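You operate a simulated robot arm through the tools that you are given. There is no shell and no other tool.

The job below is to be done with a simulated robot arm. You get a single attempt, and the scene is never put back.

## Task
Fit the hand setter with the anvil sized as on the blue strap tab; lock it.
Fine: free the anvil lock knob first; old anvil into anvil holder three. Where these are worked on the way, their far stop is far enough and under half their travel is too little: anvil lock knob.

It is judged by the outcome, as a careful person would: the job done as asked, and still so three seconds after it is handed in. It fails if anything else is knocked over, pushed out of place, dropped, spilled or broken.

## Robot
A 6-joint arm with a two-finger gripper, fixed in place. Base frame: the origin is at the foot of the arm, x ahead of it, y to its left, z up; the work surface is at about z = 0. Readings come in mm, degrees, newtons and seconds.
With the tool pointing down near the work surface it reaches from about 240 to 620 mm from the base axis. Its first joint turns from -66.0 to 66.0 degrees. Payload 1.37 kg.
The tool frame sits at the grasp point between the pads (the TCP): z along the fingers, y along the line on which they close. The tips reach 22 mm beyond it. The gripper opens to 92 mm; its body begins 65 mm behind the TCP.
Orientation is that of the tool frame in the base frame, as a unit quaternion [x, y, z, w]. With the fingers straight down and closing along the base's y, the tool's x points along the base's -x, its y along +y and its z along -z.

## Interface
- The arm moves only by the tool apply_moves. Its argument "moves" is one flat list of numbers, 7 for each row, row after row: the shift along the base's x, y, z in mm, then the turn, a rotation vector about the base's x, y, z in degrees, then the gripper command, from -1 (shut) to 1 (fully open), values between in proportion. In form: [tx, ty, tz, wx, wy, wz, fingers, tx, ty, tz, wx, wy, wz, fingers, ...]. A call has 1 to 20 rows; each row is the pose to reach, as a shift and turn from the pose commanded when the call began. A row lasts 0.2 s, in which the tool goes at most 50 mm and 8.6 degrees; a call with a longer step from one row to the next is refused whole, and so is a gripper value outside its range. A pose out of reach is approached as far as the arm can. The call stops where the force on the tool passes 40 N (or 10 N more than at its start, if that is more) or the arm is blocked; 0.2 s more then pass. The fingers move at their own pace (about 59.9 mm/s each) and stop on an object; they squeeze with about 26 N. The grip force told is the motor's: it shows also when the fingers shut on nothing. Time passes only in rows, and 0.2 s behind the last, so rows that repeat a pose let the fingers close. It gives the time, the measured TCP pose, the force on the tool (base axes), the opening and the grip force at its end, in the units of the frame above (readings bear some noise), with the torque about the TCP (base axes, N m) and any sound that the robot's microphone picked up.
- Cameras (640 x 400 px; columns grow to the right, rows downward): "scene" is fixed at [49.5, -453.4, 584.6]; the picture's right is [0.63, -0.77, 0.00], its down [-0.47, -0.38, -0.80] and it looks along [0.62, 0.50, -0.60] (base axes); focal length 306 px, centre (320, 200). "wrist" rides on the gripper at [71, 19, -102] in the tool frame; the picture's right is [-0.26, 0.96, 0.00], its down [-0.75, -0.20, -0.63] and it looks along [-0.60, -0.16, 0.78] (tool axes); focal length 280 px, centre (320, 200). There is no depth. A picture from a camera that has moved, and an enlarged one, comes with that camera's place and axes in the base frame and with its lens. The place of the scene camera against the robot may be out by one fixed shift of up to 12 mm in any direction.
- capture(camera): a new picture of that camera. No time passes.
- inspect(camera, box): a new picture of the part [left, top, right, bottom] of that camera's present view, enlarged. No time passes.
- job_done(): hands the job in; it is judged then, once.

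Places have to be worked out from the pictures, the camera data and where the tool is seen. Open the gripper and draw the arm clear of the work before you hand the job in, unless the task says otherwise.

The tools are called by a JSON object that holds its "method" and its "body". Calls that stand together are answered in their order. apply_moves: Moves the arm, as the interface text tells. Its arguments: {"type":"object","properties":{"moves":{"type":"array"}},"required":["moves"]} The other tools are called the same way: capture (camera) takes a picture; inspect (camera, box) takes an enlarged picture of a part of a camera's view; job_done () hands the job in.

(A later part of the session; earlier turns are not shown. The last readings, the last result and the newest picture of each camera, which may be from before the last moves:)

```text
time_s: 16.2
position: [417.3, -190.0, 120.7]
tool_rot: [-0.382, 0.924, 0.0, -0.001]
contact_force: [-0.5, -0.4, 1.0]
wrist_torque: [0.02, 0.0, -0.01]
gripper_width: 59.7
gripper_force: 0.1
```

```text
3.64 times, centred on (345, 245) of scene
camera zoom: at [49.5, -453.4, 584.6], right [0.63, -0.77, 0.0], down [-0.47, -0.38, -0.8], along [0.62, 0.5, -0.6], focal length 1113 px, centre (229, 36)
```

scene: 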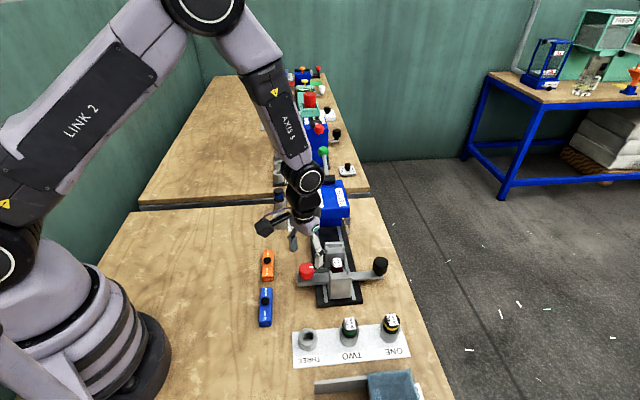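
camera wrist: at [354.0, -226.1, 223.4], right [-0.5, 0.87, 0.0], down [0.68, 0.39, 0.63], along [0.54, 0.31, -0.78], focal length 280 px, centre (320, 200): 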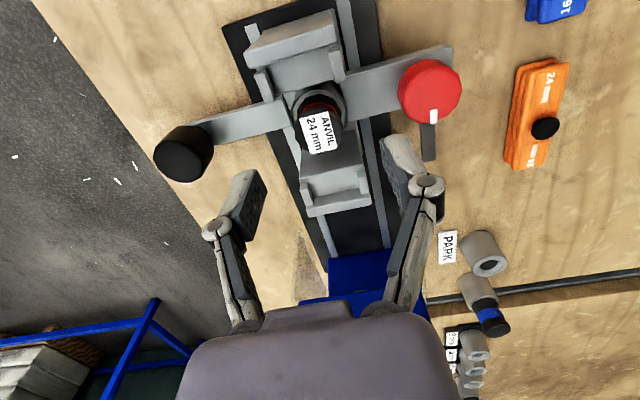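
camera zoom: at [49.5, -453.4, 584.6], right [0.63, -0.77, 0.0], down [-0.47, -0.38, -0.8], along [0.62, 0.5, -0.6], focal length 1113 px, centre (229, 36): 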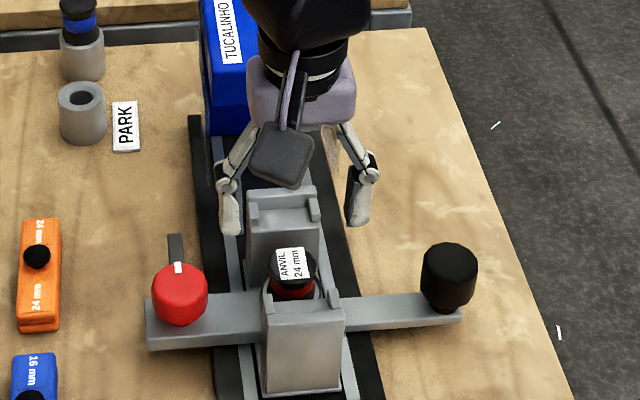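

The anvil lies centred between the fingers and the fingers fit between the posts. I'll descend to TCP z ≈ 70 (tips ≈ 48, just above the socket ring).

{"method": "apply_moves", "body": {"moves": [0, 0, -12, 0, 0, 0, 0.3, 0, 0, -24, 0, 0, 0, 0.3, 0, 0, -36, 0, 0, 0, 0.3, 0, 0, -44, 0, 0, 0, 0.3, 0, 0, -50, 0, 0, 0, 0.3, 0, 0, -50, 0, 0, 0, 0.3]}}

{"method": "inspect", "body": {"camera": "wrist", "box": [200, 80, 440, 240]}}

{"method": "inspect", "body": {"camera": "scene", "box": [300, 220, 390, 300]}}

```text
time_s: 17.6
position: [416.5, -190.7, 69.9]
tool_rot: [-0.383, 0.924, 0.0, 0.001]
contact_force: [0.0, -0.4, 0.2]
wrist_torque: [-0.01, -0.03, 0.03]
gripper_width: 59.5
gripper_force: 0.2
```

```text
2.50 times, centred on (320, 160) of wrist
camera zoom: at [353.3, -226.3, 171.8], right [-0.5, 0.87, 0.0], down [0.68, 0.39, 0.63], along [0.54, 0.31, -0.78], focal length 701 px, centre (320, 300)
```

zoom: 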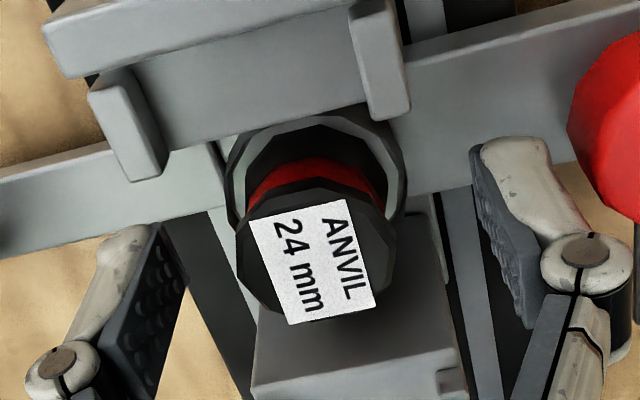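

```text
5.00 times, centred on (345, 260) of scene
camera zoom: at [49.5, -453.4, 584.6], right [0.63, -0.77, 0.0], down [-0.47, -0.38, -0.8], along [0.62, 0.5, -0.6], focal length 1530 px, centre (195, -100)
```

zoom: 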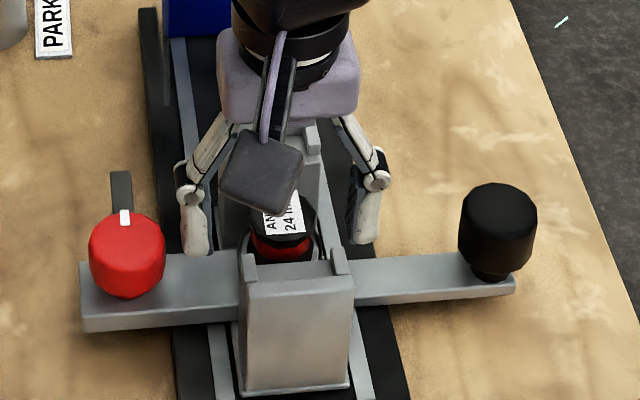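

The anvil is nearly centred (about 1 mm toward −rail). I'll trim that and close on it.

{"method": "apply_moves", "body": {"moves": [-0.7, -0.7, 0, 0, 0, 0, 0.3, -0.7, -0.7, 0, 0, 0, 0, -0.2, -0.7, -0.7, 0, 0, 0, 0, -1, -0.7, -0.7, 0, 0, 0, 0, -1, -0.7, -0.7, 0, 0, 0, 0, -1]}}

{"method": "inspect", "body": {"camera": "wrist", "box": [200, 80, 440, 240]}}

{"method": "inspect", "body": {"camera": "scene", "box": [300, 220, 390, 300]}}

```text
time_s: 18.8
position: [415.7, -191.7, 70.4]
tool_rot: [-0.382, 0.924, 0.0, 0.0]
contact_force: [0.1, -1.9, 1.7]
wrist_torque: [-0.03, -0.04, -0.02]
gripper_width: 26.1
gripper_force: 26.0
```

```text
2.50 times, centred on (320, 160) of wrist
camera zoom: at [352.5, -227.4, 172.0], right [-0.5, 0.87, 0.0], down [0.68, 0.39, 0.63], along [0.54, 0.31, -0.78], focal length 701 px, centre (320, 300)
```

zoom: 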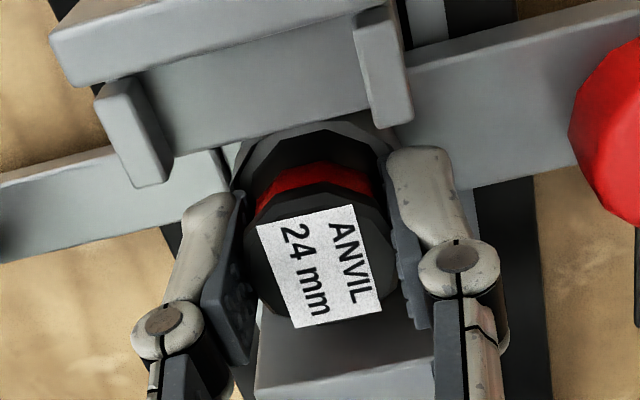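

```text
5.00 times, centred on (345, 260) of scene
camera zoom: at [49.5, -453.4, 584.6], right [0.63, -0.77, 0.0], down [-0.47, -0.38, -0.8], along [0.62, 0.5, -0.6], focal length 1530 px, centre (195, -100)
```

zoom: 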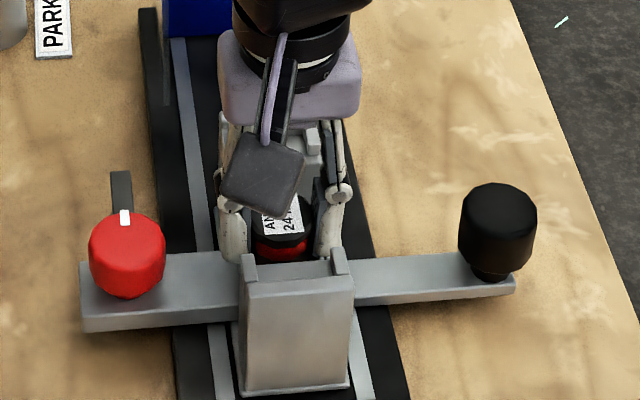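

Gripped at 26 mm with low side force. I'll lift slowly straight up.

{"method": "apply_moves", "body": {"moves": [0, 0, 3, 0, 0, 0, -1, 0, 0, 7, 0, 0, 0, -1, 0, 0, 12, 0, 0, 0, -1, 0, 0, 18, 0, 0, 0, -1, 0, 0, 26, 0, 0, 0, -1, 0, 0, 36, 0, 0, 0, -1, 0, 0, 48, 0, 0, 0, -1, 0, 0, 62, 0, 0, 0, -1, 0, 0, 80, 0, 0, 0, -1, 0, 0, 100, 0, 0, 0, -1, 0, 0, 100, 0, 0, 0, -1]}}

{"method": "capture", "body": {"camera": "wrist"}}

{"method": "inspect", "body": {"camera": "scene", "box": [290, 170, 390, 300]}}

```text
time_s: 21.2
position: [415.7, -190.2, 170.4]
tool_rot: [-0.382, 0.924, 0.0, 0.0]
contact_force: [0.1, 0.0, -2.5]
wrist_torque: [0.01, -0.02, -0.01]
gripper_width: 26.1
gripper_force: 25.4
```

```text
taken
camera wrist: at [353.0, -226.6, 272.0], right [-0.5, 0.87, 0.0], down [0.68, 0.39, 0.63], along [0.54, 0.31, -0.78], focal length 280 px, centre (320, 200)
```

wrist: 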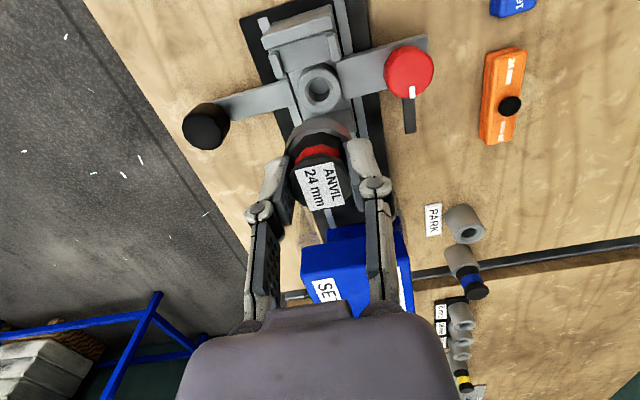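

```text
3.08 times, centred on (340, 235) of scene
camera zoom: at [49.5, -453.4, 584.6], right [0.63, -0.77, 0.0], down [-0.47, -0.38, -0.8], along [0.62, 0.5, -0.6], focal length 942 px, centre (258, 92)
```

zoom: 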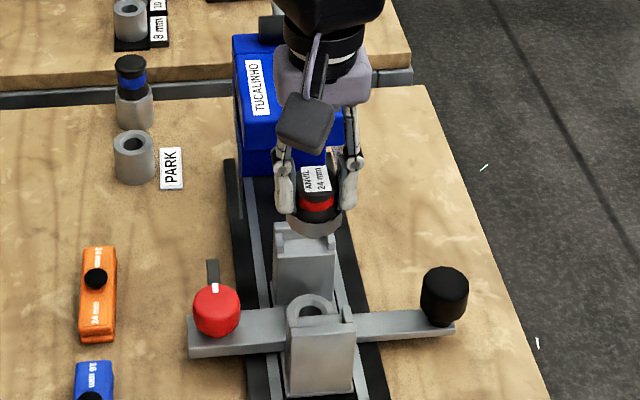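

The anvil is out. I'll look closely at its lower part in the grip and at the empty socket.

{"method": "inspect", "body": {"camera": "wrist", "box": [240, 40, 400, 140]}}

{"method": "inspect", "body": {"camera": "wrist", "box": [240, 110, 400, 210]}}

{"method": "inspect", "body": {"camera": "scene", "box": [315, 205, 365, 300]}}

```text
4.00 times, centred on (320, 90) of wrist
camera zoom: at [353.0, -226.6, 272.0], right [-0.5, 0.87, 0.0], down [0.68, 0.39, 0.63], along [0.54, 0.31, -0.78], focal length 1122 px, centre (320, 640)
```

zoom: 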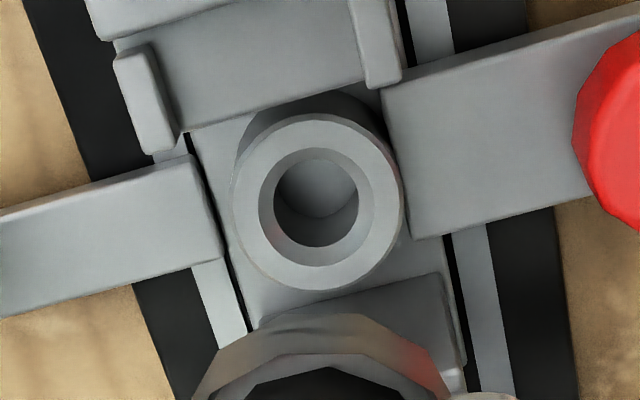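

```text
4.00 times, centred on (320, 160) of wrist
camera zoom: at [353.0, -226.6, 272.0], right [-0.5, 0.87, 0.0], down [0.68, 0.39, 0.63], along [0.54, 0.31, -0.78], focal length 1122 px, centre (320, 360)
```

zoom: 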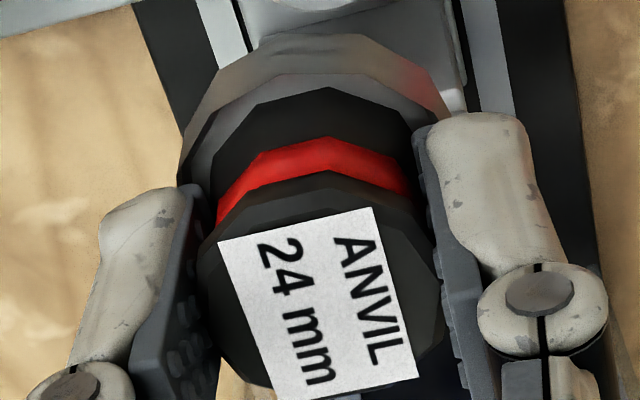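

```text
4.21 times, centred on (340, 252) of scene
camera zoom: at [49.5, -453.4, 584.6], right [0.63, -0.77, 0.0], down [-0.47, -0.38, -0.8], along [0.62, 0.5, -0.6], focal length 1288 px, centre (236, -21)
```

zoom: 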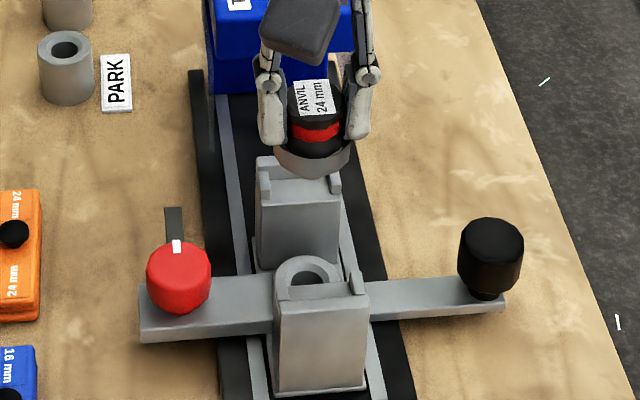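

The anvil has a wide grey flange (~37 mm) that sits on the socket ring (ring ~35 mm, bore ~17 mm with chamfer). I'll carry it high toward holder THREE, stopping a bit short so the holder stays visible and the shank can be seen.

{"method": "apply_moves", "body": {"moves": [-20, -4, 0, 0, 0, 0, -1, -50, -10, 0, 0, 0, 0, -1, -80, -17, 0, 0, 0, 0, -1, -105, -22, 0, 0, 0, 0, -1, -122, -25, 0, 0, 0, 0, -1, -122, -25, 0, 0, 0, 0, -1]}}

{"method": "capture", "body": {"camera": "wrist"}}

{"method": "inspect", "body": {"camera": "wrist", "box": [240, 0, 400, 100]}}

{"method": "inspect", "body": {"camera": "scene", "box": [260, 230, 400, 370]}}

```text
time_s: 22.6
position: [294.6, -216.7, 170.5]
tool_rot: [-0.383, 0.924, 0.0, 0.0]
contact_force: [-0.3, 0.3, -2.3]
wrist_torque: [-0.03, -0.02, 0.0]
gripper_width: 26.2
gripper_force: 26.1
```

```text
taken
camera wrist: at [231.1, -252.8, 272.0], right [-0.5, 0.87, 0.0], down [0.68, 0.39, 0.63], along [0.54, 0.31, -0.78], focal length 280 px, centre (320, 200)
```

wrist: 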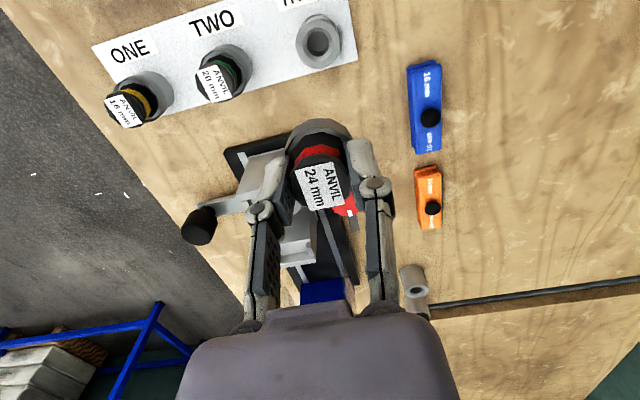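

```text
4.00 times, centred on (320, 50) of wrist
camera zoom: at [231.1, -252.8, 272.0], right [-0.5, 0.87, 0.0], down [0.68, 0.39, 0.63], along [0.54, 0.31, -0.78], focal length 1122 px, centre (320, 800)
```

zoom: 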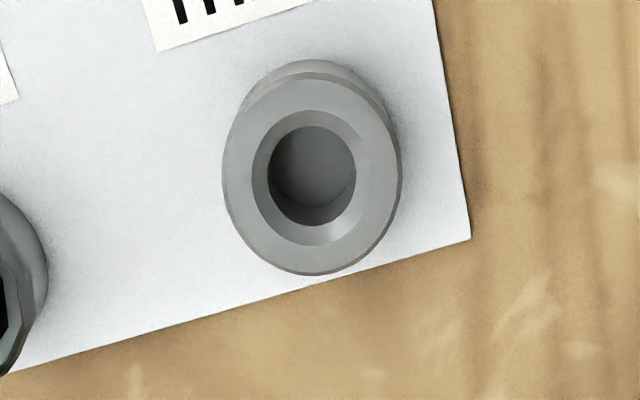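

```text
2.86 times, centred on (330, 300) of scene
camera zoom: at [49.5, -453.4, 584.6], right [0.63, -0.77, 0.0], down [-0.47, -0.38, -0.8], along [0.62, 0.5, -0.6], focal length 874 px, centre (291, -86)
```

zoom: 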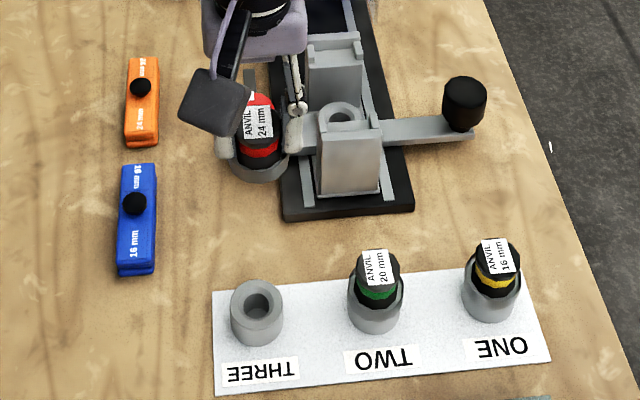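

I need to see the anvil's underside, so I'll zoom on it in the scene camera.

{"method": "inspect", "body": {"camera": "scene", "box": [296, 240, 346, 272]}}

{"method": "inspect", "body": {"camera": "scene", "box": [335, 305, 415, 355]}}

{"method": "inspect", "body": {"camera": "wrist", "box": [90, 30, 250, 130]}}

```text
12.50 times, centred on (321, 256) of scene
camera zoom: at [49.5, -453.4, 584.6], right [0.63, -0.77, 0.0], down [-0.47, -0.38, -0.8], along [0.62, 0.5, -0.6], focal length 3825 px, centre (308, -500)
```

zoom: 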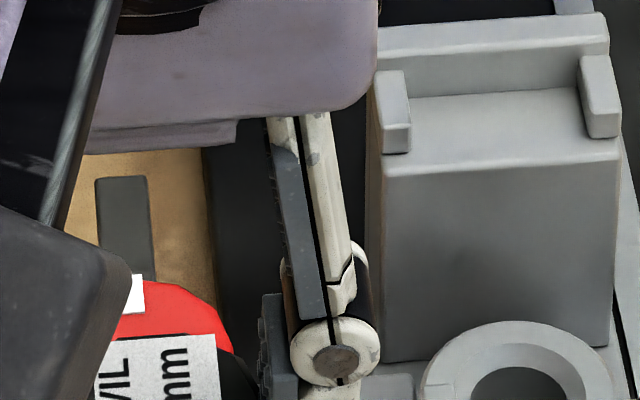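

```text
8.00 times, centred on (375, 330) of scene
camera zoom: at [49.5, -453.4, 584.6], right [0.63, -0.77, 0.0], down [-0.47, -0.38, -0.8], along [0.62, 0.5, -0.6], focal length 2448 px, centre (-120, -840)
```

zoom: 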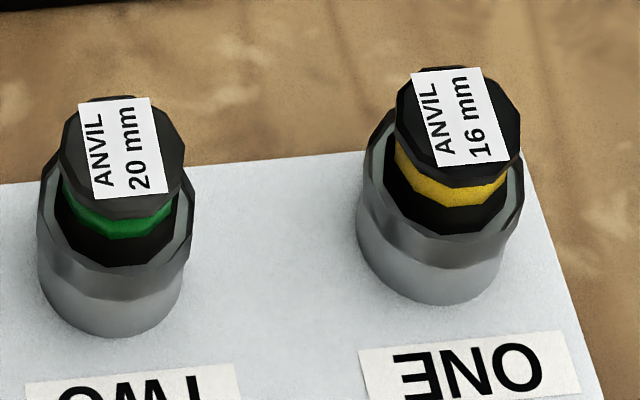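

```text
4.00 times, centred on (170, 80) of wrist
camera zoom: at [231.1, -252.8, 272.0], right [-0.5, 0.87, 0.0], down [0.68, 0.39, 0.63], along [0.54, 0.31, -0.78], focal length 1122 px, centre (920, 680)
```

zoom: 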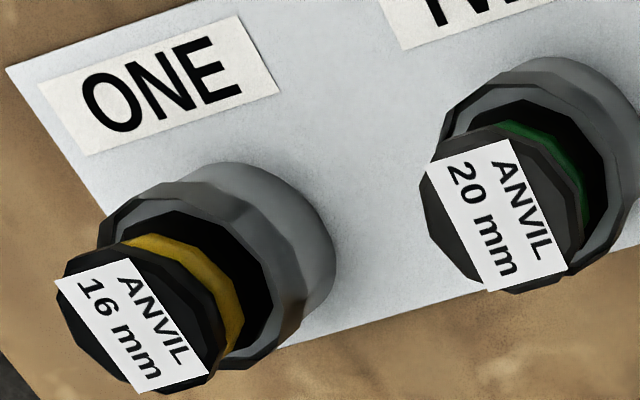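

{"method": "inspect", "body": {"camera": "scene", "box": [286, 260, 336, 300]}}

```text
10.00 times, centred on (311, 280) of scene
camera zoom: at [49.5, -453.4, 584.6], right [0.63, -0.77, 0.0], down [-0.47, -0.38, -0.8], along [0.62, 0.5, -0.6], focal length 3060 px, centre (410, -600)
```

zoom: 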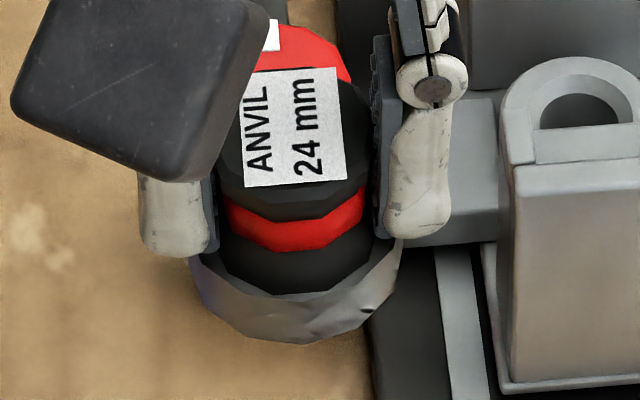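

The flange is ~10 mm thick with only a short hidden shank. THREE's ring top is ≈ (267.6, −233.2, 23). I'll move directly above it and lower to TCP z = 80, then check alignment.

{"method": "apply_moves", "body": {"moves": [-13, -8.5, 0, 0, 0, 0, -1, -26, -16.9, 0, 0, 0, 0, -1, -26, -16.9, -25, 0, 0, 0, -1, -26, -16.9, -50, 0, 0, 0, -1, -26, -16.9, -75, 0, 0, 0, -1, -26, -16.9, -90, 0, 0, 0, -1, -26, -16.9, -90, 0, 0, 0, -1]}}

{"method": "capture", "body": {"camera": "wrist"}}

{"method": "inspect", "body": {"camera": "wrist", "box": [240, 60, 400, 160]}}

{"method": "inspect", "body": {"camera": "scene", "box": [280, 290, 350, 360]}}

```text
time_s: 24.2
position: [266.7, -233.6, 80.2]
tool_rot: [-0.382, 0.924, 0.001, 0.0]
contact_force: [-1.1, 0.2, -2.1]
wrist_torque: [0.01, 0.01, 0.01]
gripper_width: 26.2
gripper_force: 26.1
```

```text
taken
camera wrist: at [204.0, -269.8, 181.6], right [-0.5, 0.87, 0.0], down [0.68, 0.39, 0.63], along [0.54, 0.31, -0.78], focal length 280 px, centre (320, 200)
```

wrist: 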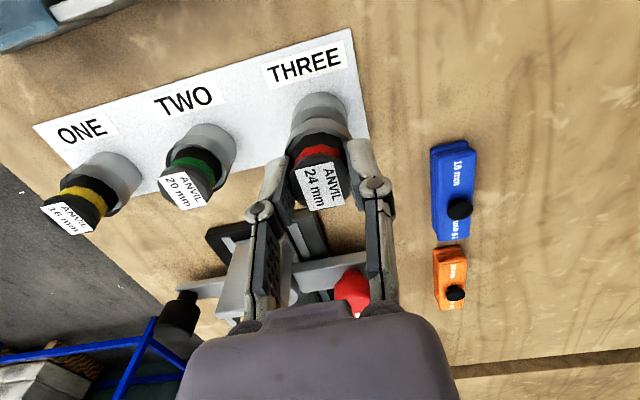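

```text
4.00 times, centred on (320, 110) of wrist
camera zoom: at [204.0, -269.8, 181.6], right [-0.5, 0.87, 0.0], down [0.68, 0.39, 0.63], along [0.54, 0.31, -0.78], focal length 1122 px, centre (320, 560)
```

zoom: 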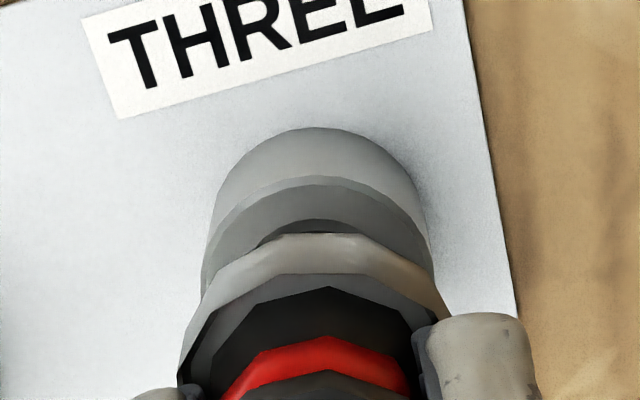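

```text
5.71 times, centred on (315, 325) of scene
camera zoom: at [49.6, -453.4, 584.6], right [0.63, -0.77, 0.0], down [-0.47, -0.38, -0.8], along [0.62, 0.5, -0.6], focal length 1749 px, centre (349, -514)
```

zoom: 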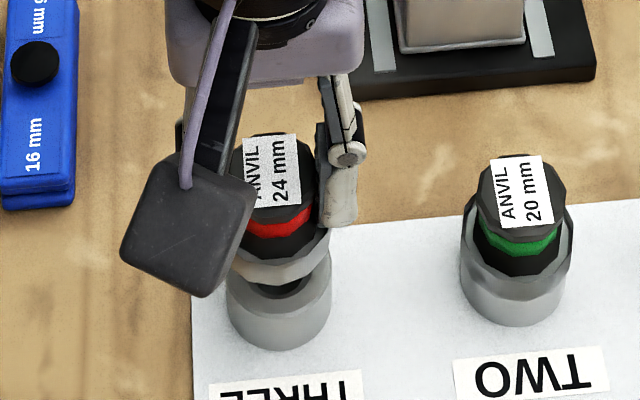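

The anvil and THREE's ring line up (ring centre ≈ (267.4, −233.5, 24)). I'll lower slowly and watch the force.

{"method": "apply_moves", "body": {"moves": [0, -0.2, -4, 0, 0, 0, -1, 0, -0.2, -8, 0, 0, 0, -1, 0, -0.2, -11, 0, 0, 0, -1, 0, -0.2, -14, 0, 0, 0, -1, 0, -0.2, -16, 0, 0, 0, -1, 0, -0.2, -18, 0, 0, 0, -1, 0, -0.2, -18, 0, 0, 0, -1]}}

{"method": "inspect", "body": {"camera": "scene", "box": [280, 290, 350, 360]}}

{"method": "inspect", "body": {"camera": "wrist", "box": [240, 60, 400, 160]}}

```text
time_s: 25.8
position: [268.4, -235.1, 62.4]
tool_rot: [-0.382, 0.924, 0.0, 0.0]
contact_force: [-0.7, -0.4, -1.7]
wrist_torque: [0.0, 0.01, 0.0]
gripper_width: 26.1
gripper_force: 26.0
```

```text
5.71 times, centred on (315, 325) of scene
camera zoom: at [49.5, -453.4, 584.6], right [0.63, -0.77, 0.0], down [-0.47, -0.38, -0.8], along [0.62, 0.5, -0.6], focal length 1749 px, centre (349, -514)
```

zoom: 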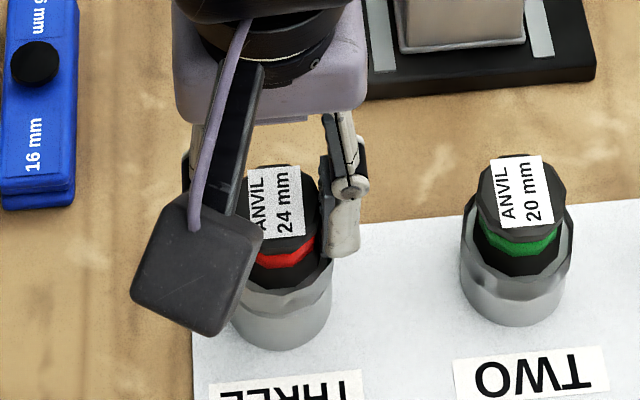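

```text
4.00 times, centred on (320, 110) of wrist
camera zoom: at [204.5, -270.7, 163.8], right [-0.5, 0.87, 0.0], down [0.68, 0.39, 0.63], along [0.54, 0.31, -0.78], focal length 1122 px, centre (320, 560)
```

zoom: 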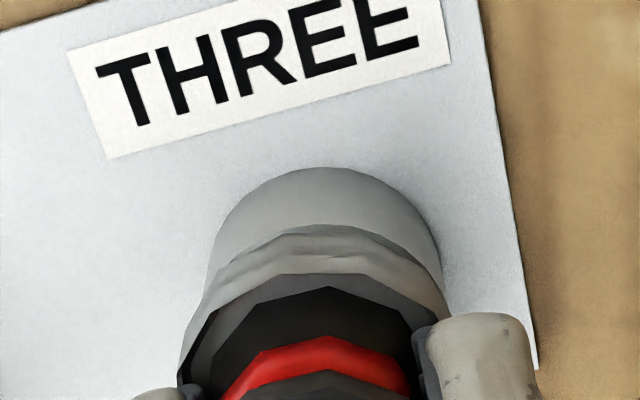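

No contact yet and it looks like the shank is entering. I'll continue in small steps toward seating.

{"method": "apply_moves", "body": {"moves": [0, 0, -1, 0, 0, 0, -1, 0, 0, -2, 0, 0, 0, -1, 0, 0, -3, 0, 0, 0, -1, 0, 0, -4, 0, 0, 0, -1, 0, 0, -5, 0, 0, 0, -1, 0, 0, -5, 0, 0, 0, -1]}}

{"method": "inspect", "body": {"camera": "scene", "box": [280, 290, 350, 360]}}

{"method": "inspect", "body": {"camera": "wrist", "box": [240, 60, 400, 160]}}

```text
time_s: 27.2
position: [269.2, -233.8, 57.1]
tool_rot: [-0.383, 0.924, 0.0, 0.0]
contact_force: [-0.7, 0.5, -2.0]
wrist_torque: [-0.03, 0.0, 0.02]
gripper_width: 26.1
gripper_force: 25.8
```

```text
5.71 times, centred on (315, 325) of scene
camera zoom: at [49.5, -453.4, 584.6], right [0.63, -0.77, 0.0], down [-0.47, -0.38, -0.8], along [0.62, 0.5, -0.6], focal length 1749 px, centre (349, -514)
```

zoom: 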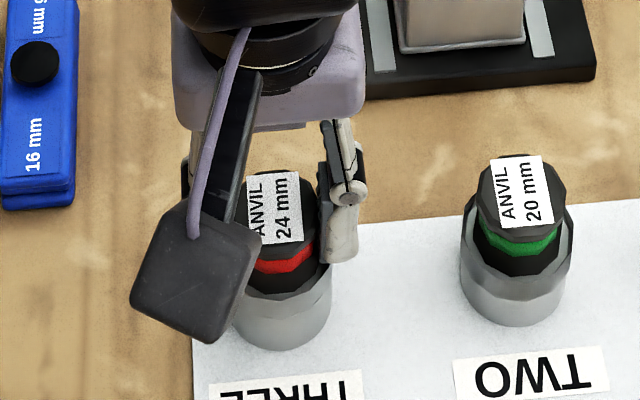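

```text
4.00 times, centred on (320, 110) of wrist
camera zoom: at [204.9, -269.6, 158.8], right [-0.5, 0.87, 0.0], down [0.68, 0.39, 0.63], along [0.54, 0.31, -0.78], focal length 1122 px, centre (320, 560)
```

zoom: 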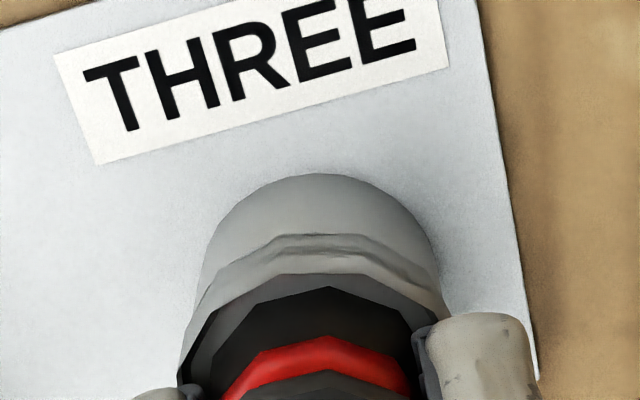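

About 2 mm remain compared with TWO's seating. I'll continue down gently.

{"method": "apply_moves", "body": {"moves": [0, 0, -1, 0, 0, 0, -1, 0, 0, -1.6, 0, 0, 0, -1, 0, 0, -2.2, 0, 0, 0, -1, 0, 0, -2.8, 0, 0, 0, -1, 0, 0, -2.8, 0, 0, 0, -1]}}

{"method": "inspect", "body": {"camera": "scene", "box": [280, 290, 350, 360]}}

{"method": "inspect", "body": {"camera": "wrist", "box": [240, 60, 400, 160]}}

```text
time_s: 28.4
position: [267.2, -232.9, 54.2]
tool_rot: [-0.384, 0.924, 0.0, 0.0]
contact_force: [0.7, -2.6, 0.1]
wrist_torque: [-0.04, -0.04, 0.01]
gripper_width: 26.3
gripper_force: 25.3
```

```text
5.71 times, centred on (315, 325) of scene
camera zoom: at [49.5, -453.4, 584.6], right [0.63, -0.77, 0.0], down [-0.47, -0.38, -0.8], along [0.62, 0.5, -0.6], focal length 1749 px, centre (349, -514)
```

zoom: 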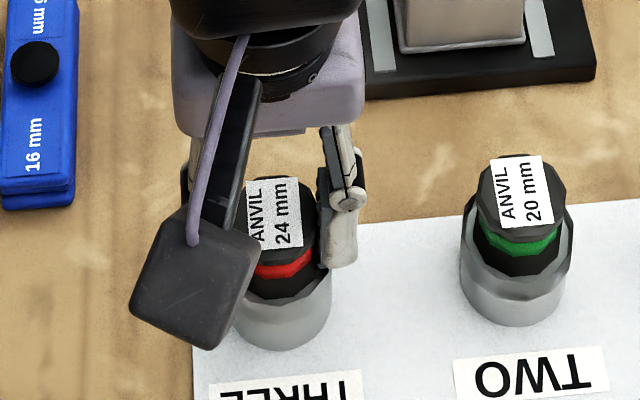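

```text
4.00 times, centred on (320, 110) of wrist
camera zoom: at [204.4, -269.7, 156.4], right [-0.5, 0.87, 0.0], down [0.68, 0.39, 0.63], along [0.54, 0.31, -0.78], focal length 1122 px, centre (320, 560)
```

zoom: 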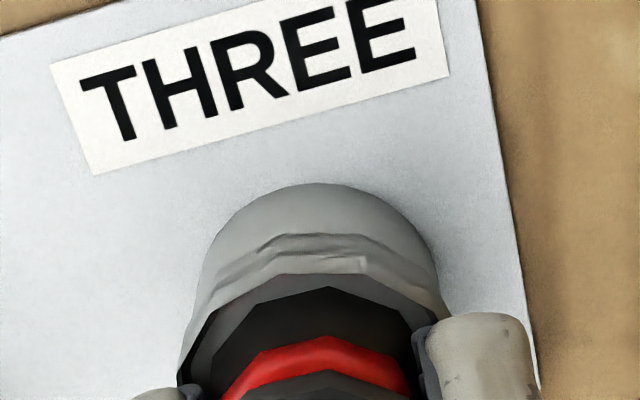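

Contact is beginning (the weight has come off, z-force now ≈ 0). I'll go down another 1 mm to confirm it's seated.

{"method": "apply_moves", "body": {"moves": [0, 0, -0.5, 0, 0, 0, -1, 0, 0, -1.0, 0, 0, 0, -1, 0, 0, -1.0, 0, 0, 0, -1]}}

{"method": "inspect", "body": {"camera": "scene", "box": [280, 290, 350, 360]}}

```text
time_s: 29.2
position: [267.6, -233.9, 55.8]
tool_rot: [-0.383, 0.924, -0.002, 0.001]
contact_force: [-1.2, 1.1, 17.0]
wrist_torque: [0.07, 0.0, -0.01]
gripper_width: 26.5
gripper_force: 25.7
```

```text
5.71 times, centred on (315, 325) of scene
camera zoom: at [49.5, -453.4, 584.6], right [0.63, -0.77, 0.0], down [-0.47, -0.38, -0.8], along [0.62, 0.5, -0.6], focal length 1749 px, centre (349, -514)
```

zoom: 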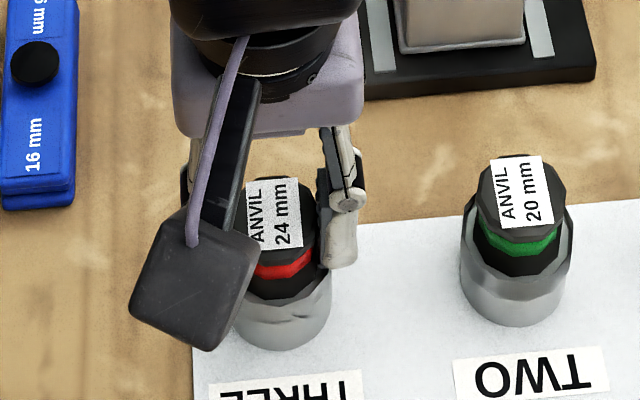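

Seated firmly (17 N upward). I'll release the preload, open to about 50 mm, and lift away.

{"method": "apply_moves", "body": {"moves": [0, 0, 0.7, 0, 0, 0, -1, 0, 0, 0.7, 0, 0, 0, -0.3, 0, 0, 0.7, 0, 0, 0, 0.1, 0, 0, 0.7, 0, 0, 0, 0.1, 0, 0, 10, 0, 0, 0, 0.1, 0, 0, 30, 0, 0, 0, 0.1, 0, 0, 60, 0, 0, 0, 0.1, 0, 0, 100, 0, 0, 0, 0.1, 0, 0, 100, 0, 0, 0, 0.1]}}

{"method": "capture", "body": {"camera": "wrist"}}

{"method": "inspect", "body": {"camera": "scene", "box": [280, 290, 420, 370]}}

```text
time_s: 31.2
position: [267.6, -237.4, 154.6]
tool_rot: [-0.383, 0.924, 0.0, 0.0]
contact_force: [0.0, -0.2, 0.0]
wrist_torque: [-0.02, -0.01, -0.02]
gripper_width: 50.9
gripper_force: 0.0
```

```text
taken
camera wrist: at [203.8, -271.8, 256.5], right [-0.5, 0.87, 0.0], down [0.68, 0.39, 0.63], along [0.54, 0.31, -0.78], focal length 280 px, centre (320, 200)
```

wrist: 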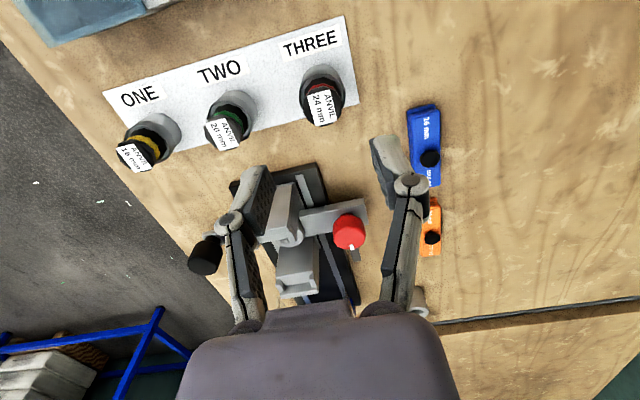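

```text
4.57 times, centred on (350, 330) of scene
camera zoom: at [49.5, -453.4, 584.6], right [0.63, -0.77, 0.0], down [-0.47, -0.38, -0.8], along [0.62, 0.5, -0.6], focal length 1399 px, centre (183, -394)
```

zoom: 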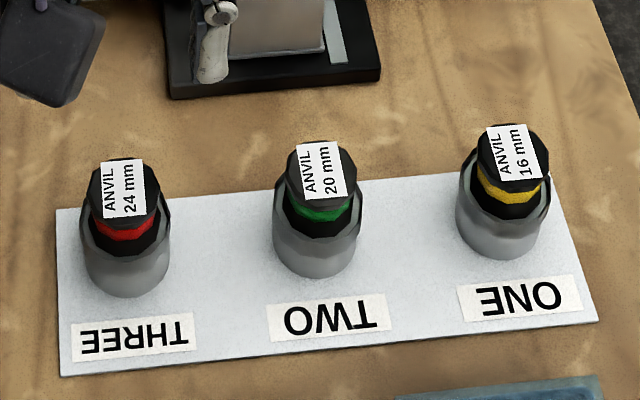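

The 24 mm anvil sits squarely in THREE like its neighbours. Next I'll move above holder ONE and look.

{"method": "apply_moves", "body": {"moves": [20, -20, 0, 0, 0, 0, 0.2, 50, -50, 0, 0, 0, 0, 0.2, 80, -80, 0, 0, 0, 0, 0.2, 100, -100, 0, 0, 0, 0, 0.2, 110.4, -110.1, 0, 0, 0, 0, 0.2, 110.4, -110.1, -20, 0, 0, 0, 0.2, 110.4, -110.1, -20, 0, 0, 0, 0.2]}}

{"method": "capture", "body": {"camera": "wrist"}}

{"method": "inspect", "body": {"camera": "wrist", "box": [240, 60, 400, 160]}}

{"method": "inspect", "body": {"camera": "scene", "box": [330, 270, 430, 360]}}

```text
time_s: 32.8
position: [379.2, -343.9, 133.7]
tool_rot: [-0.382, 0.924, 0.0, 0.001]
contact_force: [-0.4, -0.2, -0.9]
wrist_torque: [0.03, 0.03, -0.02]
gripper_width: 55.2
gripper_force: 0.0
```

```text
taken
camera wrist: at [316.0, -380.3, 234.8], right [-0.5, 0.87, 0.0], down [0.68, 0.39, 0.63], along [0.54, 0.31, -0.78], focal length 280 px, centre (320, 200)
```

wrist: 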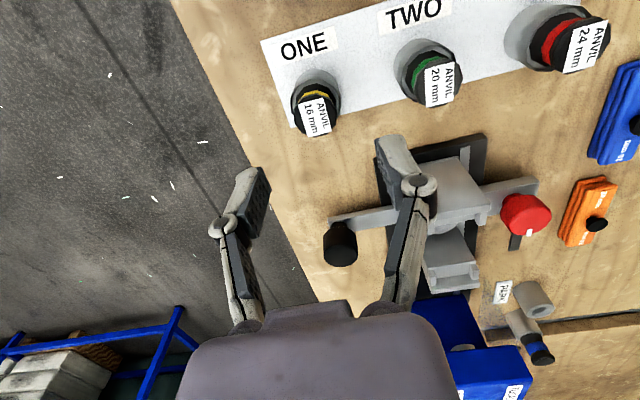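

```text
4.00 times, centred on (320, 110) of wrist
camera zoom: at [316.0, -380.3, 234.8], right [-0.5, 0.87, 0.0], down [0.68, 0.39, 0.63], along [0.54, 0.31, -0.78], focal length 1122 px, centre (320, 560)
```

zoom: 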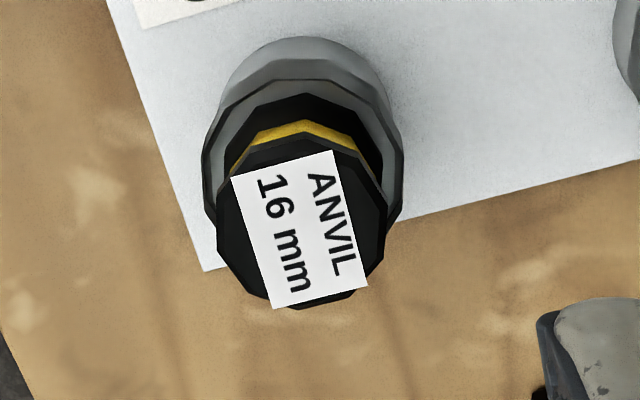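

```text
4.44 times, centred on (380, 315) of scene
camera zoom: at [49.5, -453.4, 584.6], right [0.63, -0.77, 0.0], down [-0.47, -0.38, -0.8], along [0.62, 0.5, -0.6], focal length 1360 px, centre (53, -311)
```

zoom: 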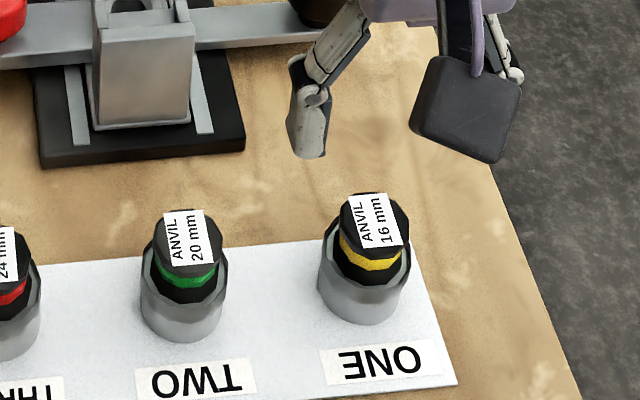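

The 16 mm anvil is ~3 mm off toward the bench edge: centre ≈ (379.1, −346.3), top ≈ 55. I'll correct, descend partway and verify.

{"method": "apply_moves", "body": {"moves": [1.1, -2.8, 0, 0, 0, 0, 0.25, 1.1, -2.8, -15, 0, 0, 0, 0.25, 1.1, -2.8, -30, 0, 0, 0, 0.25, 1.1, -2.8, -45, 0, 0, 0, 0.25, 1.1, -2.8, -45, 0, 0, 0, 0.25]}}

{"method": "inspect", "body": {"camera": "wrist", "box": [200, 60, 440, 220]}}

{"method": "inspect", "body": {"camera": "scene", "box": [330, 270, 430, 360]}}

```text
time_s: 34.0
position: [379.2, -345.3, 87.7]
tool_rot: [-0.383, 0.924, 0.0, 0.0]
contact_force: [0.0, 0.0, 0.3]
wrist_torque: [0.0, 0.01, 0.01]
gripper_width: 57.5
gripper_force: 0.0
```

```text
2.50 times, centred on (320, 140) of wrist
camera zoom: at [316.6, -382.2, 189.3], right [-0.5, 0.87, 0.0], down [0.68, 0.39, 0.63], along [0.54, 0.31, -0.78], focal length 701 px, centre (320, 350)
```

zoom: 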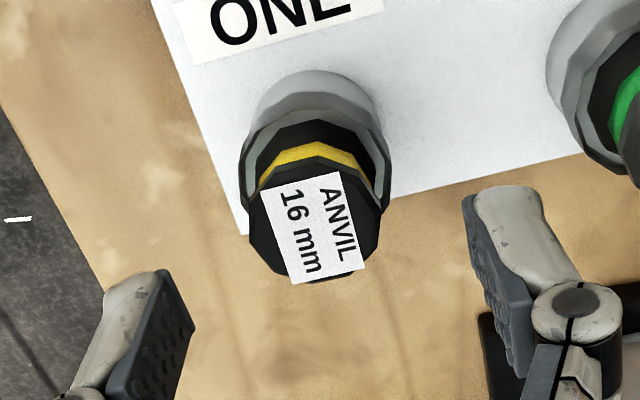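

```text
4.44 times, centred on (380, 315) of scene
camera zoom: at [49.5, -453.4, 584.6], right [0.63, -0.77, 0.0], down [-0.47, -0.38, -0.8], along [0.62, 0.5, -0.6], focal length 1360 px, centre (53, -311)
```

zoom: 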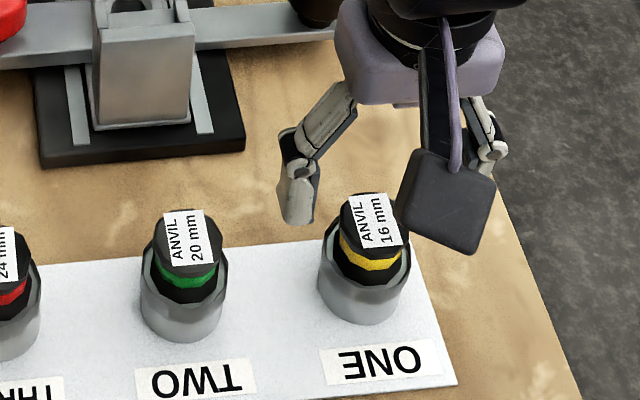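

Well aligned (within 1 mm). I'll trim and descend to the same relative grip height, z ≈ 54, then close.

{"method": "apply_moves", "body": {"moves": [0.3, -0.5, -10, 0, 0, 0, 0.25, 0.3, -0.5, -20, 0, 0, 0, 0.25, 0.3, -0.5, -28, 0, 0, 0, 0.25, 0.3, -0.5, -34, 0, 0, 0, 0.25, 0.3, -0.5, -34, 0, 0, 0, 0.25]}}

{"method": "inspect", "body": {"camera": "wrist", "box": [200, 80, 440, 240]}}

{"method": "inspect", "body": {"camera": "scene", "box": [350, 290, 420, 350]}}

```text
time_s: 35.2
position: [379.7, -345.9, 54.0]
tool_rot: [-0.383, 0.924, 0.0, 0.001]
contact_force: [0.0, 0.0, -0.1]
wrist_torque: [0.0, -0.02, 0.02]
gripper_width: 57.5
gripper_force: 0.0
```

```text
2.50 times, centred on (320, 160) of wrist
camera zoom: at [315.9, -382.9, 155.2], right [-0.5, 0.87, 0.0], down [0.68, 0.39, 0.63], along [0.54, 0.31, -0.78], focal length 701 px, centre (320, 300)
```

zoom: 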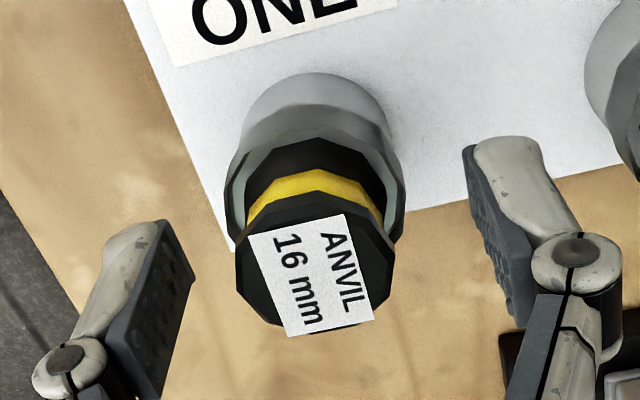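

```text
6.67 times, centred on (385, 320) of scene
camera zoom: at [49.5, -453.4, 584.6], right [0.63, -0.77, 0.0], down [-0.47, -0.38, -0.8], along [0.62, 0.5, -0.6], focal length 2040 px, centre (-113, -600)
```

zoom: 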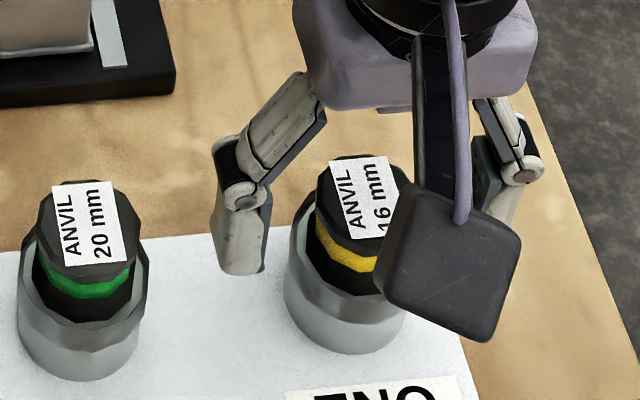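

Centred. Closing on the 16 mm anvil.

{"method": "apply_moves", "body": {"moves": [0, 0, 0, 0, 0, 0, -0.2, 0, 0, 0, 0, 0, 0, -1, 0, 0, 0, 0, 0, 0, -1, 0, 0, 0, 0, 0, 0, -1]}}

{"method": "inspect", "body": {"camera": "wrist", "box": [200, 80, 440, 240]}}

```text
time_s: 36.2
position: [379.4, -346.2, 53.8]
tool_rot: [-0.383, 0.924, 0.0, 0.0]
contact_force: [2.8, -2.8, 0.1]
wrist_torque: [-0.07, -0.1, -0.01]
gripper_width: 26.0
gripper_force: 25.9
```

```text
2.50 times, centred on (320, 160) of wrist
camera zoom: at [316.0, -382.9, 155.6], right [-0.5, 0.87, 0.0], down [0.68, 0.39, 0.63], along [0.54, 0.31, -0.78], focal length 701 px, centre (320, 300)
```

zoom: 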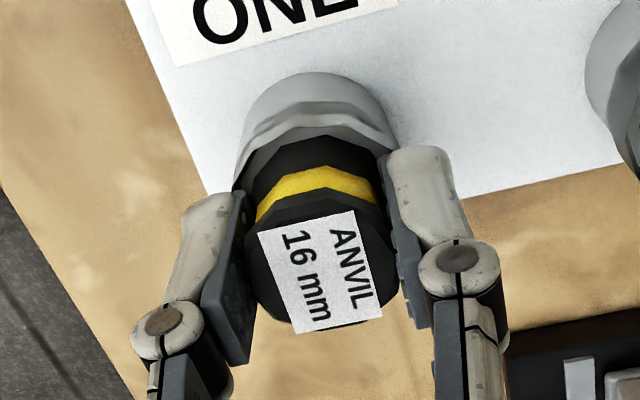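

Gripped at 26 mm. I'll lift it slowly out of ONE.

{"method": "apply_moves", "body": {"moves": [0, 0, 3, 0, 0, 0, -1, 0, 0, 7, 0, 0, 0, -1, 0, 0, 12, 0, 0, 0, -1, 0, 0, 18, 0, 0, 0, -1, 0, 0, 26, 0, 0, 0, -1, 0, 0, 36, 0, 0, 0, -1, 0, 0, 50, 0, 0, 0, -1, 0, 0, 70, 0, 0, 0, -1, 0, 0, 95, 0, 0, 0, -1, 0, 0, 116, 0, 0, 0, -1, 0, 0, 116, 0, 0, 0, -1]}}

{"method": "capture", "body": {"camera": "wrist"}}

{"method": "inspect", "body": {"camera": "scene", "box": [290, 230, 430, 360]}}

```text
time_s: 38.6
position: [378.8, -345.1, 170.8]
tool_rot: [-0.382, 0.924, 0.0, -0.001]
contact_force: [-0.4, -0.1, -2.5]
wrist_torque: [-0.03, 0.01, 0.01]
gripper_width: 26.0
gripper_force: 25.9
```

```text
taken
camera wrist: at [316.2, -382.6, 272.3], right [-0.5, 0.87, 0.0], down [0.68, 0.39, 0.63], along [0.54, 0.31, -0.78], focal length 280 px, centre (320, 200)
```

wrist: 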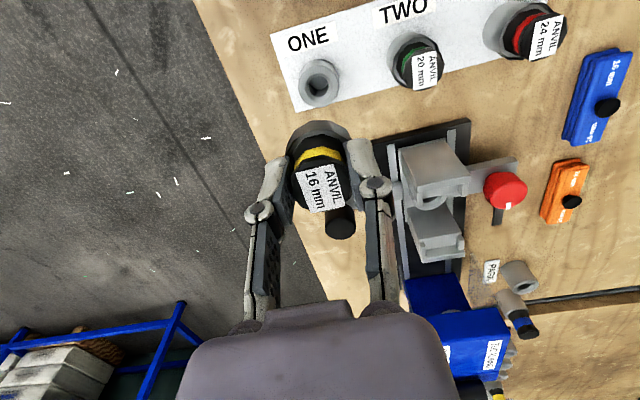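

```text
3.08 times, centred on (360, 295) of scene
camera zoom: at [49.5, -453.4, 584.6], right [0.63, -0.77, 0.0], down [-0.47, -0.38, -0.8], along [0.62, 0.5, -0.6], focal length 942 px, centre (197, -92)
```

zoom: 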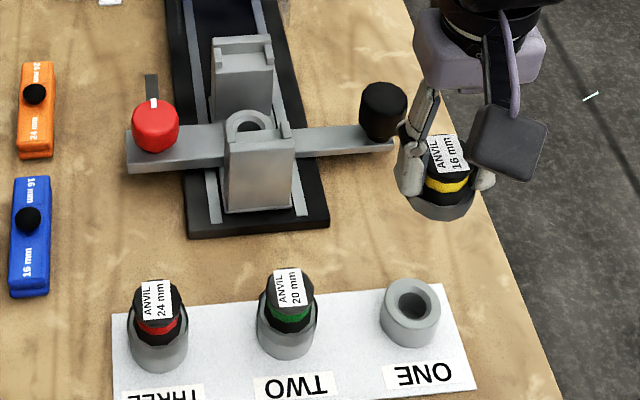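

The 16 mm anvil is held and ONE is empty. I'll carry it over the setter socket at the same height.

{"method": "apply_moves", "body": {"moves": [5, 20, 0, 0, 0, 0, -1, 14, 60, 0, 0, 0, 0, -1, 22, 95, 0, 0, 0, 0, -1, 30, 130, 0, 0, 0, 0, -1, 36, 155.3, 0, 0, 0, 0, -1, 36, 155.3, 0, 0, 0, 0, -1, 36, 155.3, 0, 0, 0, 0, -1]}}

{"method": "capture", "body": {"camera": "wrist"}}

{"method": "inspect", "body": {"camera": "wrist", "box": [240, 40, 400, 140]}}

{"method": "inspect", "body": {"camera": "scene", "box": [290, 190, 400, 310]}}

```text
time_s: 40.2
position: [415.9, -191.6, 173.0]
tool_rot: [-0.382, 0.924, -0.001, 0.0]
contact_force: [0.6, -0.4, -2.0]
wrist_torque: [0.0, 0.01, 0.01]
gripper_width: 26.0
gripper_force: 25.5
```

```text
taken
camera wrist: at [352.4, -227.3, 275.1], right [-0.5, 0.87, 0.0], down [0.68, 0.39, 0.63], along [0.54, 0.31, -0.78], focal length 280 px, centre (320, 200)
```

wrist: 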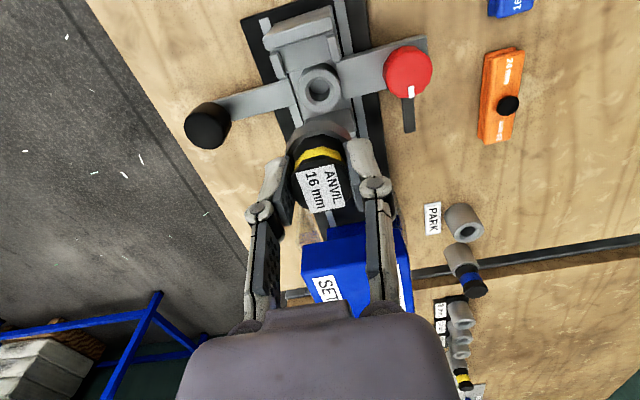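

```text
4.00 times, centred on (320, 90) of wrist
camera zoom: at [352.4, -227.3, 275.1], right [-0.5, 0.87, 0.0], down [0.68, 0.39, 0.63], along [0.54, 0.31, -0.78], focal length 1122 px, centre (320, 640)
```

zoom: 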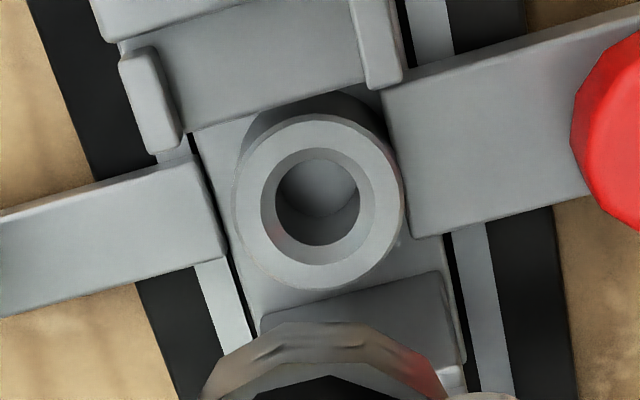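

```text
3.33 times, centred on (345, 250) of scene
camera zoom: at [49.6, -453.4, 584.6], right [0.63, -0.77, 0.0], down [-0.47, -0.38, -0.8], along [0.62, 0.5, -0.6], focal length 1020 px, centre (237, 33)
```

zoom: 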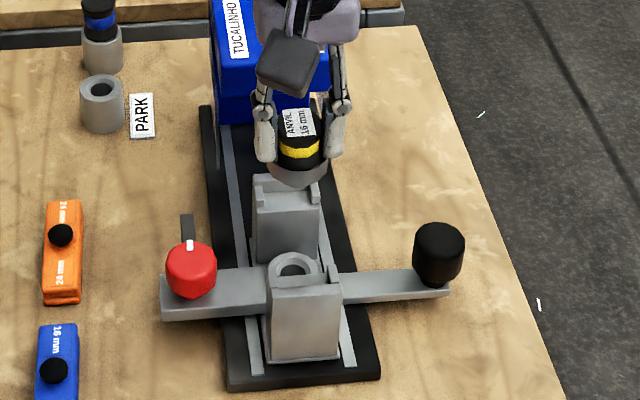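

I'll compare the in-hand position of this anvil with the earlier one using the same zoom.

{"method": "inspect", "body": {"camera": "wrist", "box": [240, 110, 400, 210]}}

```text
4.00 times, centred on (320, 160) of wrist
camera zoom: at [352.4, -227.3, 275.1], right [-0.5, 0.87, 0.0], down [0.68, 0.39, 0.63], along [0.54, 0.31, -0.78], focal length 1122 px, centre (320, 360)
```

zoom: 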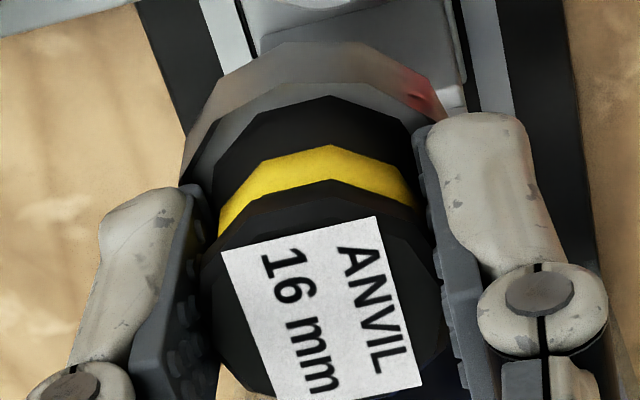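

This anvil sits ~1.4 mm further along +rail in the grip than the old one did, so I'll offset the insertion by about (−0.8, −0.6) and lower to just above the socket.

{"method": "apply_moves", "body": {"moves": [-0.8, -0.6, -10, 0, 0, 0, -1, -0.8, -0.6, -30, 0, 0, 0, -1, -0.8, -0.6, -50, 0, 0, 0, -1, -0.8, -0.6, -65, 0, 0, 0, -1, -0.8, -0.6, -76, 0, 0, 0, -1, -0.8, -0.6, -80, 0, 0, 0, -1, -0.8, -0.6, -80, 0, 0, 0, -1]}}

{"method": "inspect", "body": {"camera": "wrist", "box": [200, 40, 440, 200]}}

{"method": "inspect", "body": {"camera": "scene", "box": [300, 210, 390, 300]}}

```text
time_s: 41.8
position: [414.7, -191.7, 89.8]
tool_rot: [-0.383, 0.924, 0.0, 0.001]
contact_force: [-0.5, 0.0, -2.6]
wrist_torque: [-0.01, 0.01, -0.01]
gripper_width: 26.0
gripper_force: 25.9
```

```text
2.50 times, centred on (320, 120) of wrist
camera zoom: at [352.3, -227.3, 191.8], right [-0.5, 0.87, 0.0], down [0.68, 0.39, 0.63], along [0.54, 0.31, -0.78], focal length 701 px, centre (320, 400)
```

zoom: 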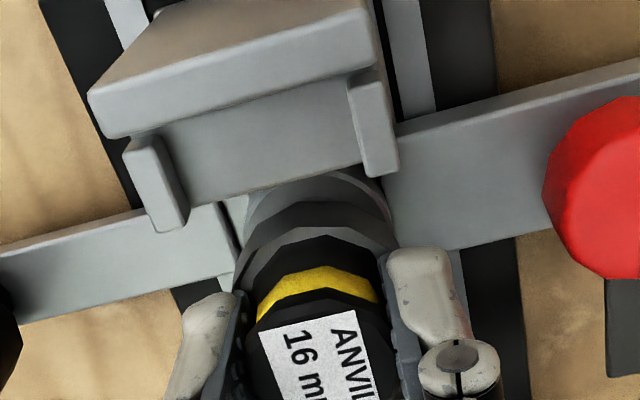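

```text
4.44 times, centred on (345, 255) of scene
camera zoom: at [49.6, -453.4, 584.6], right [0.63, -0.77, 0.0], down [-0.47, -0.38, -0.8], along [0.62, 0.5, -0.6], focal length 1360 px, centre (209, -44)
```

zoom: 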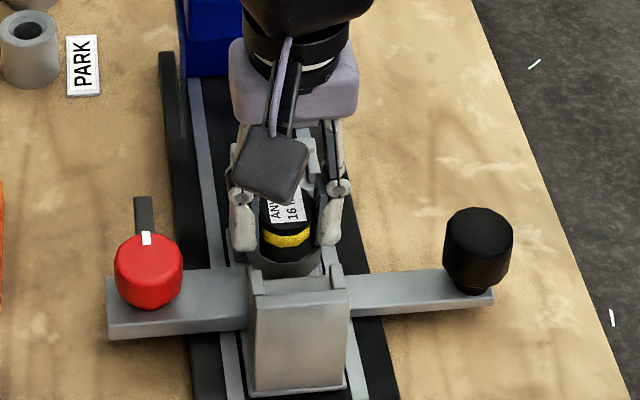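

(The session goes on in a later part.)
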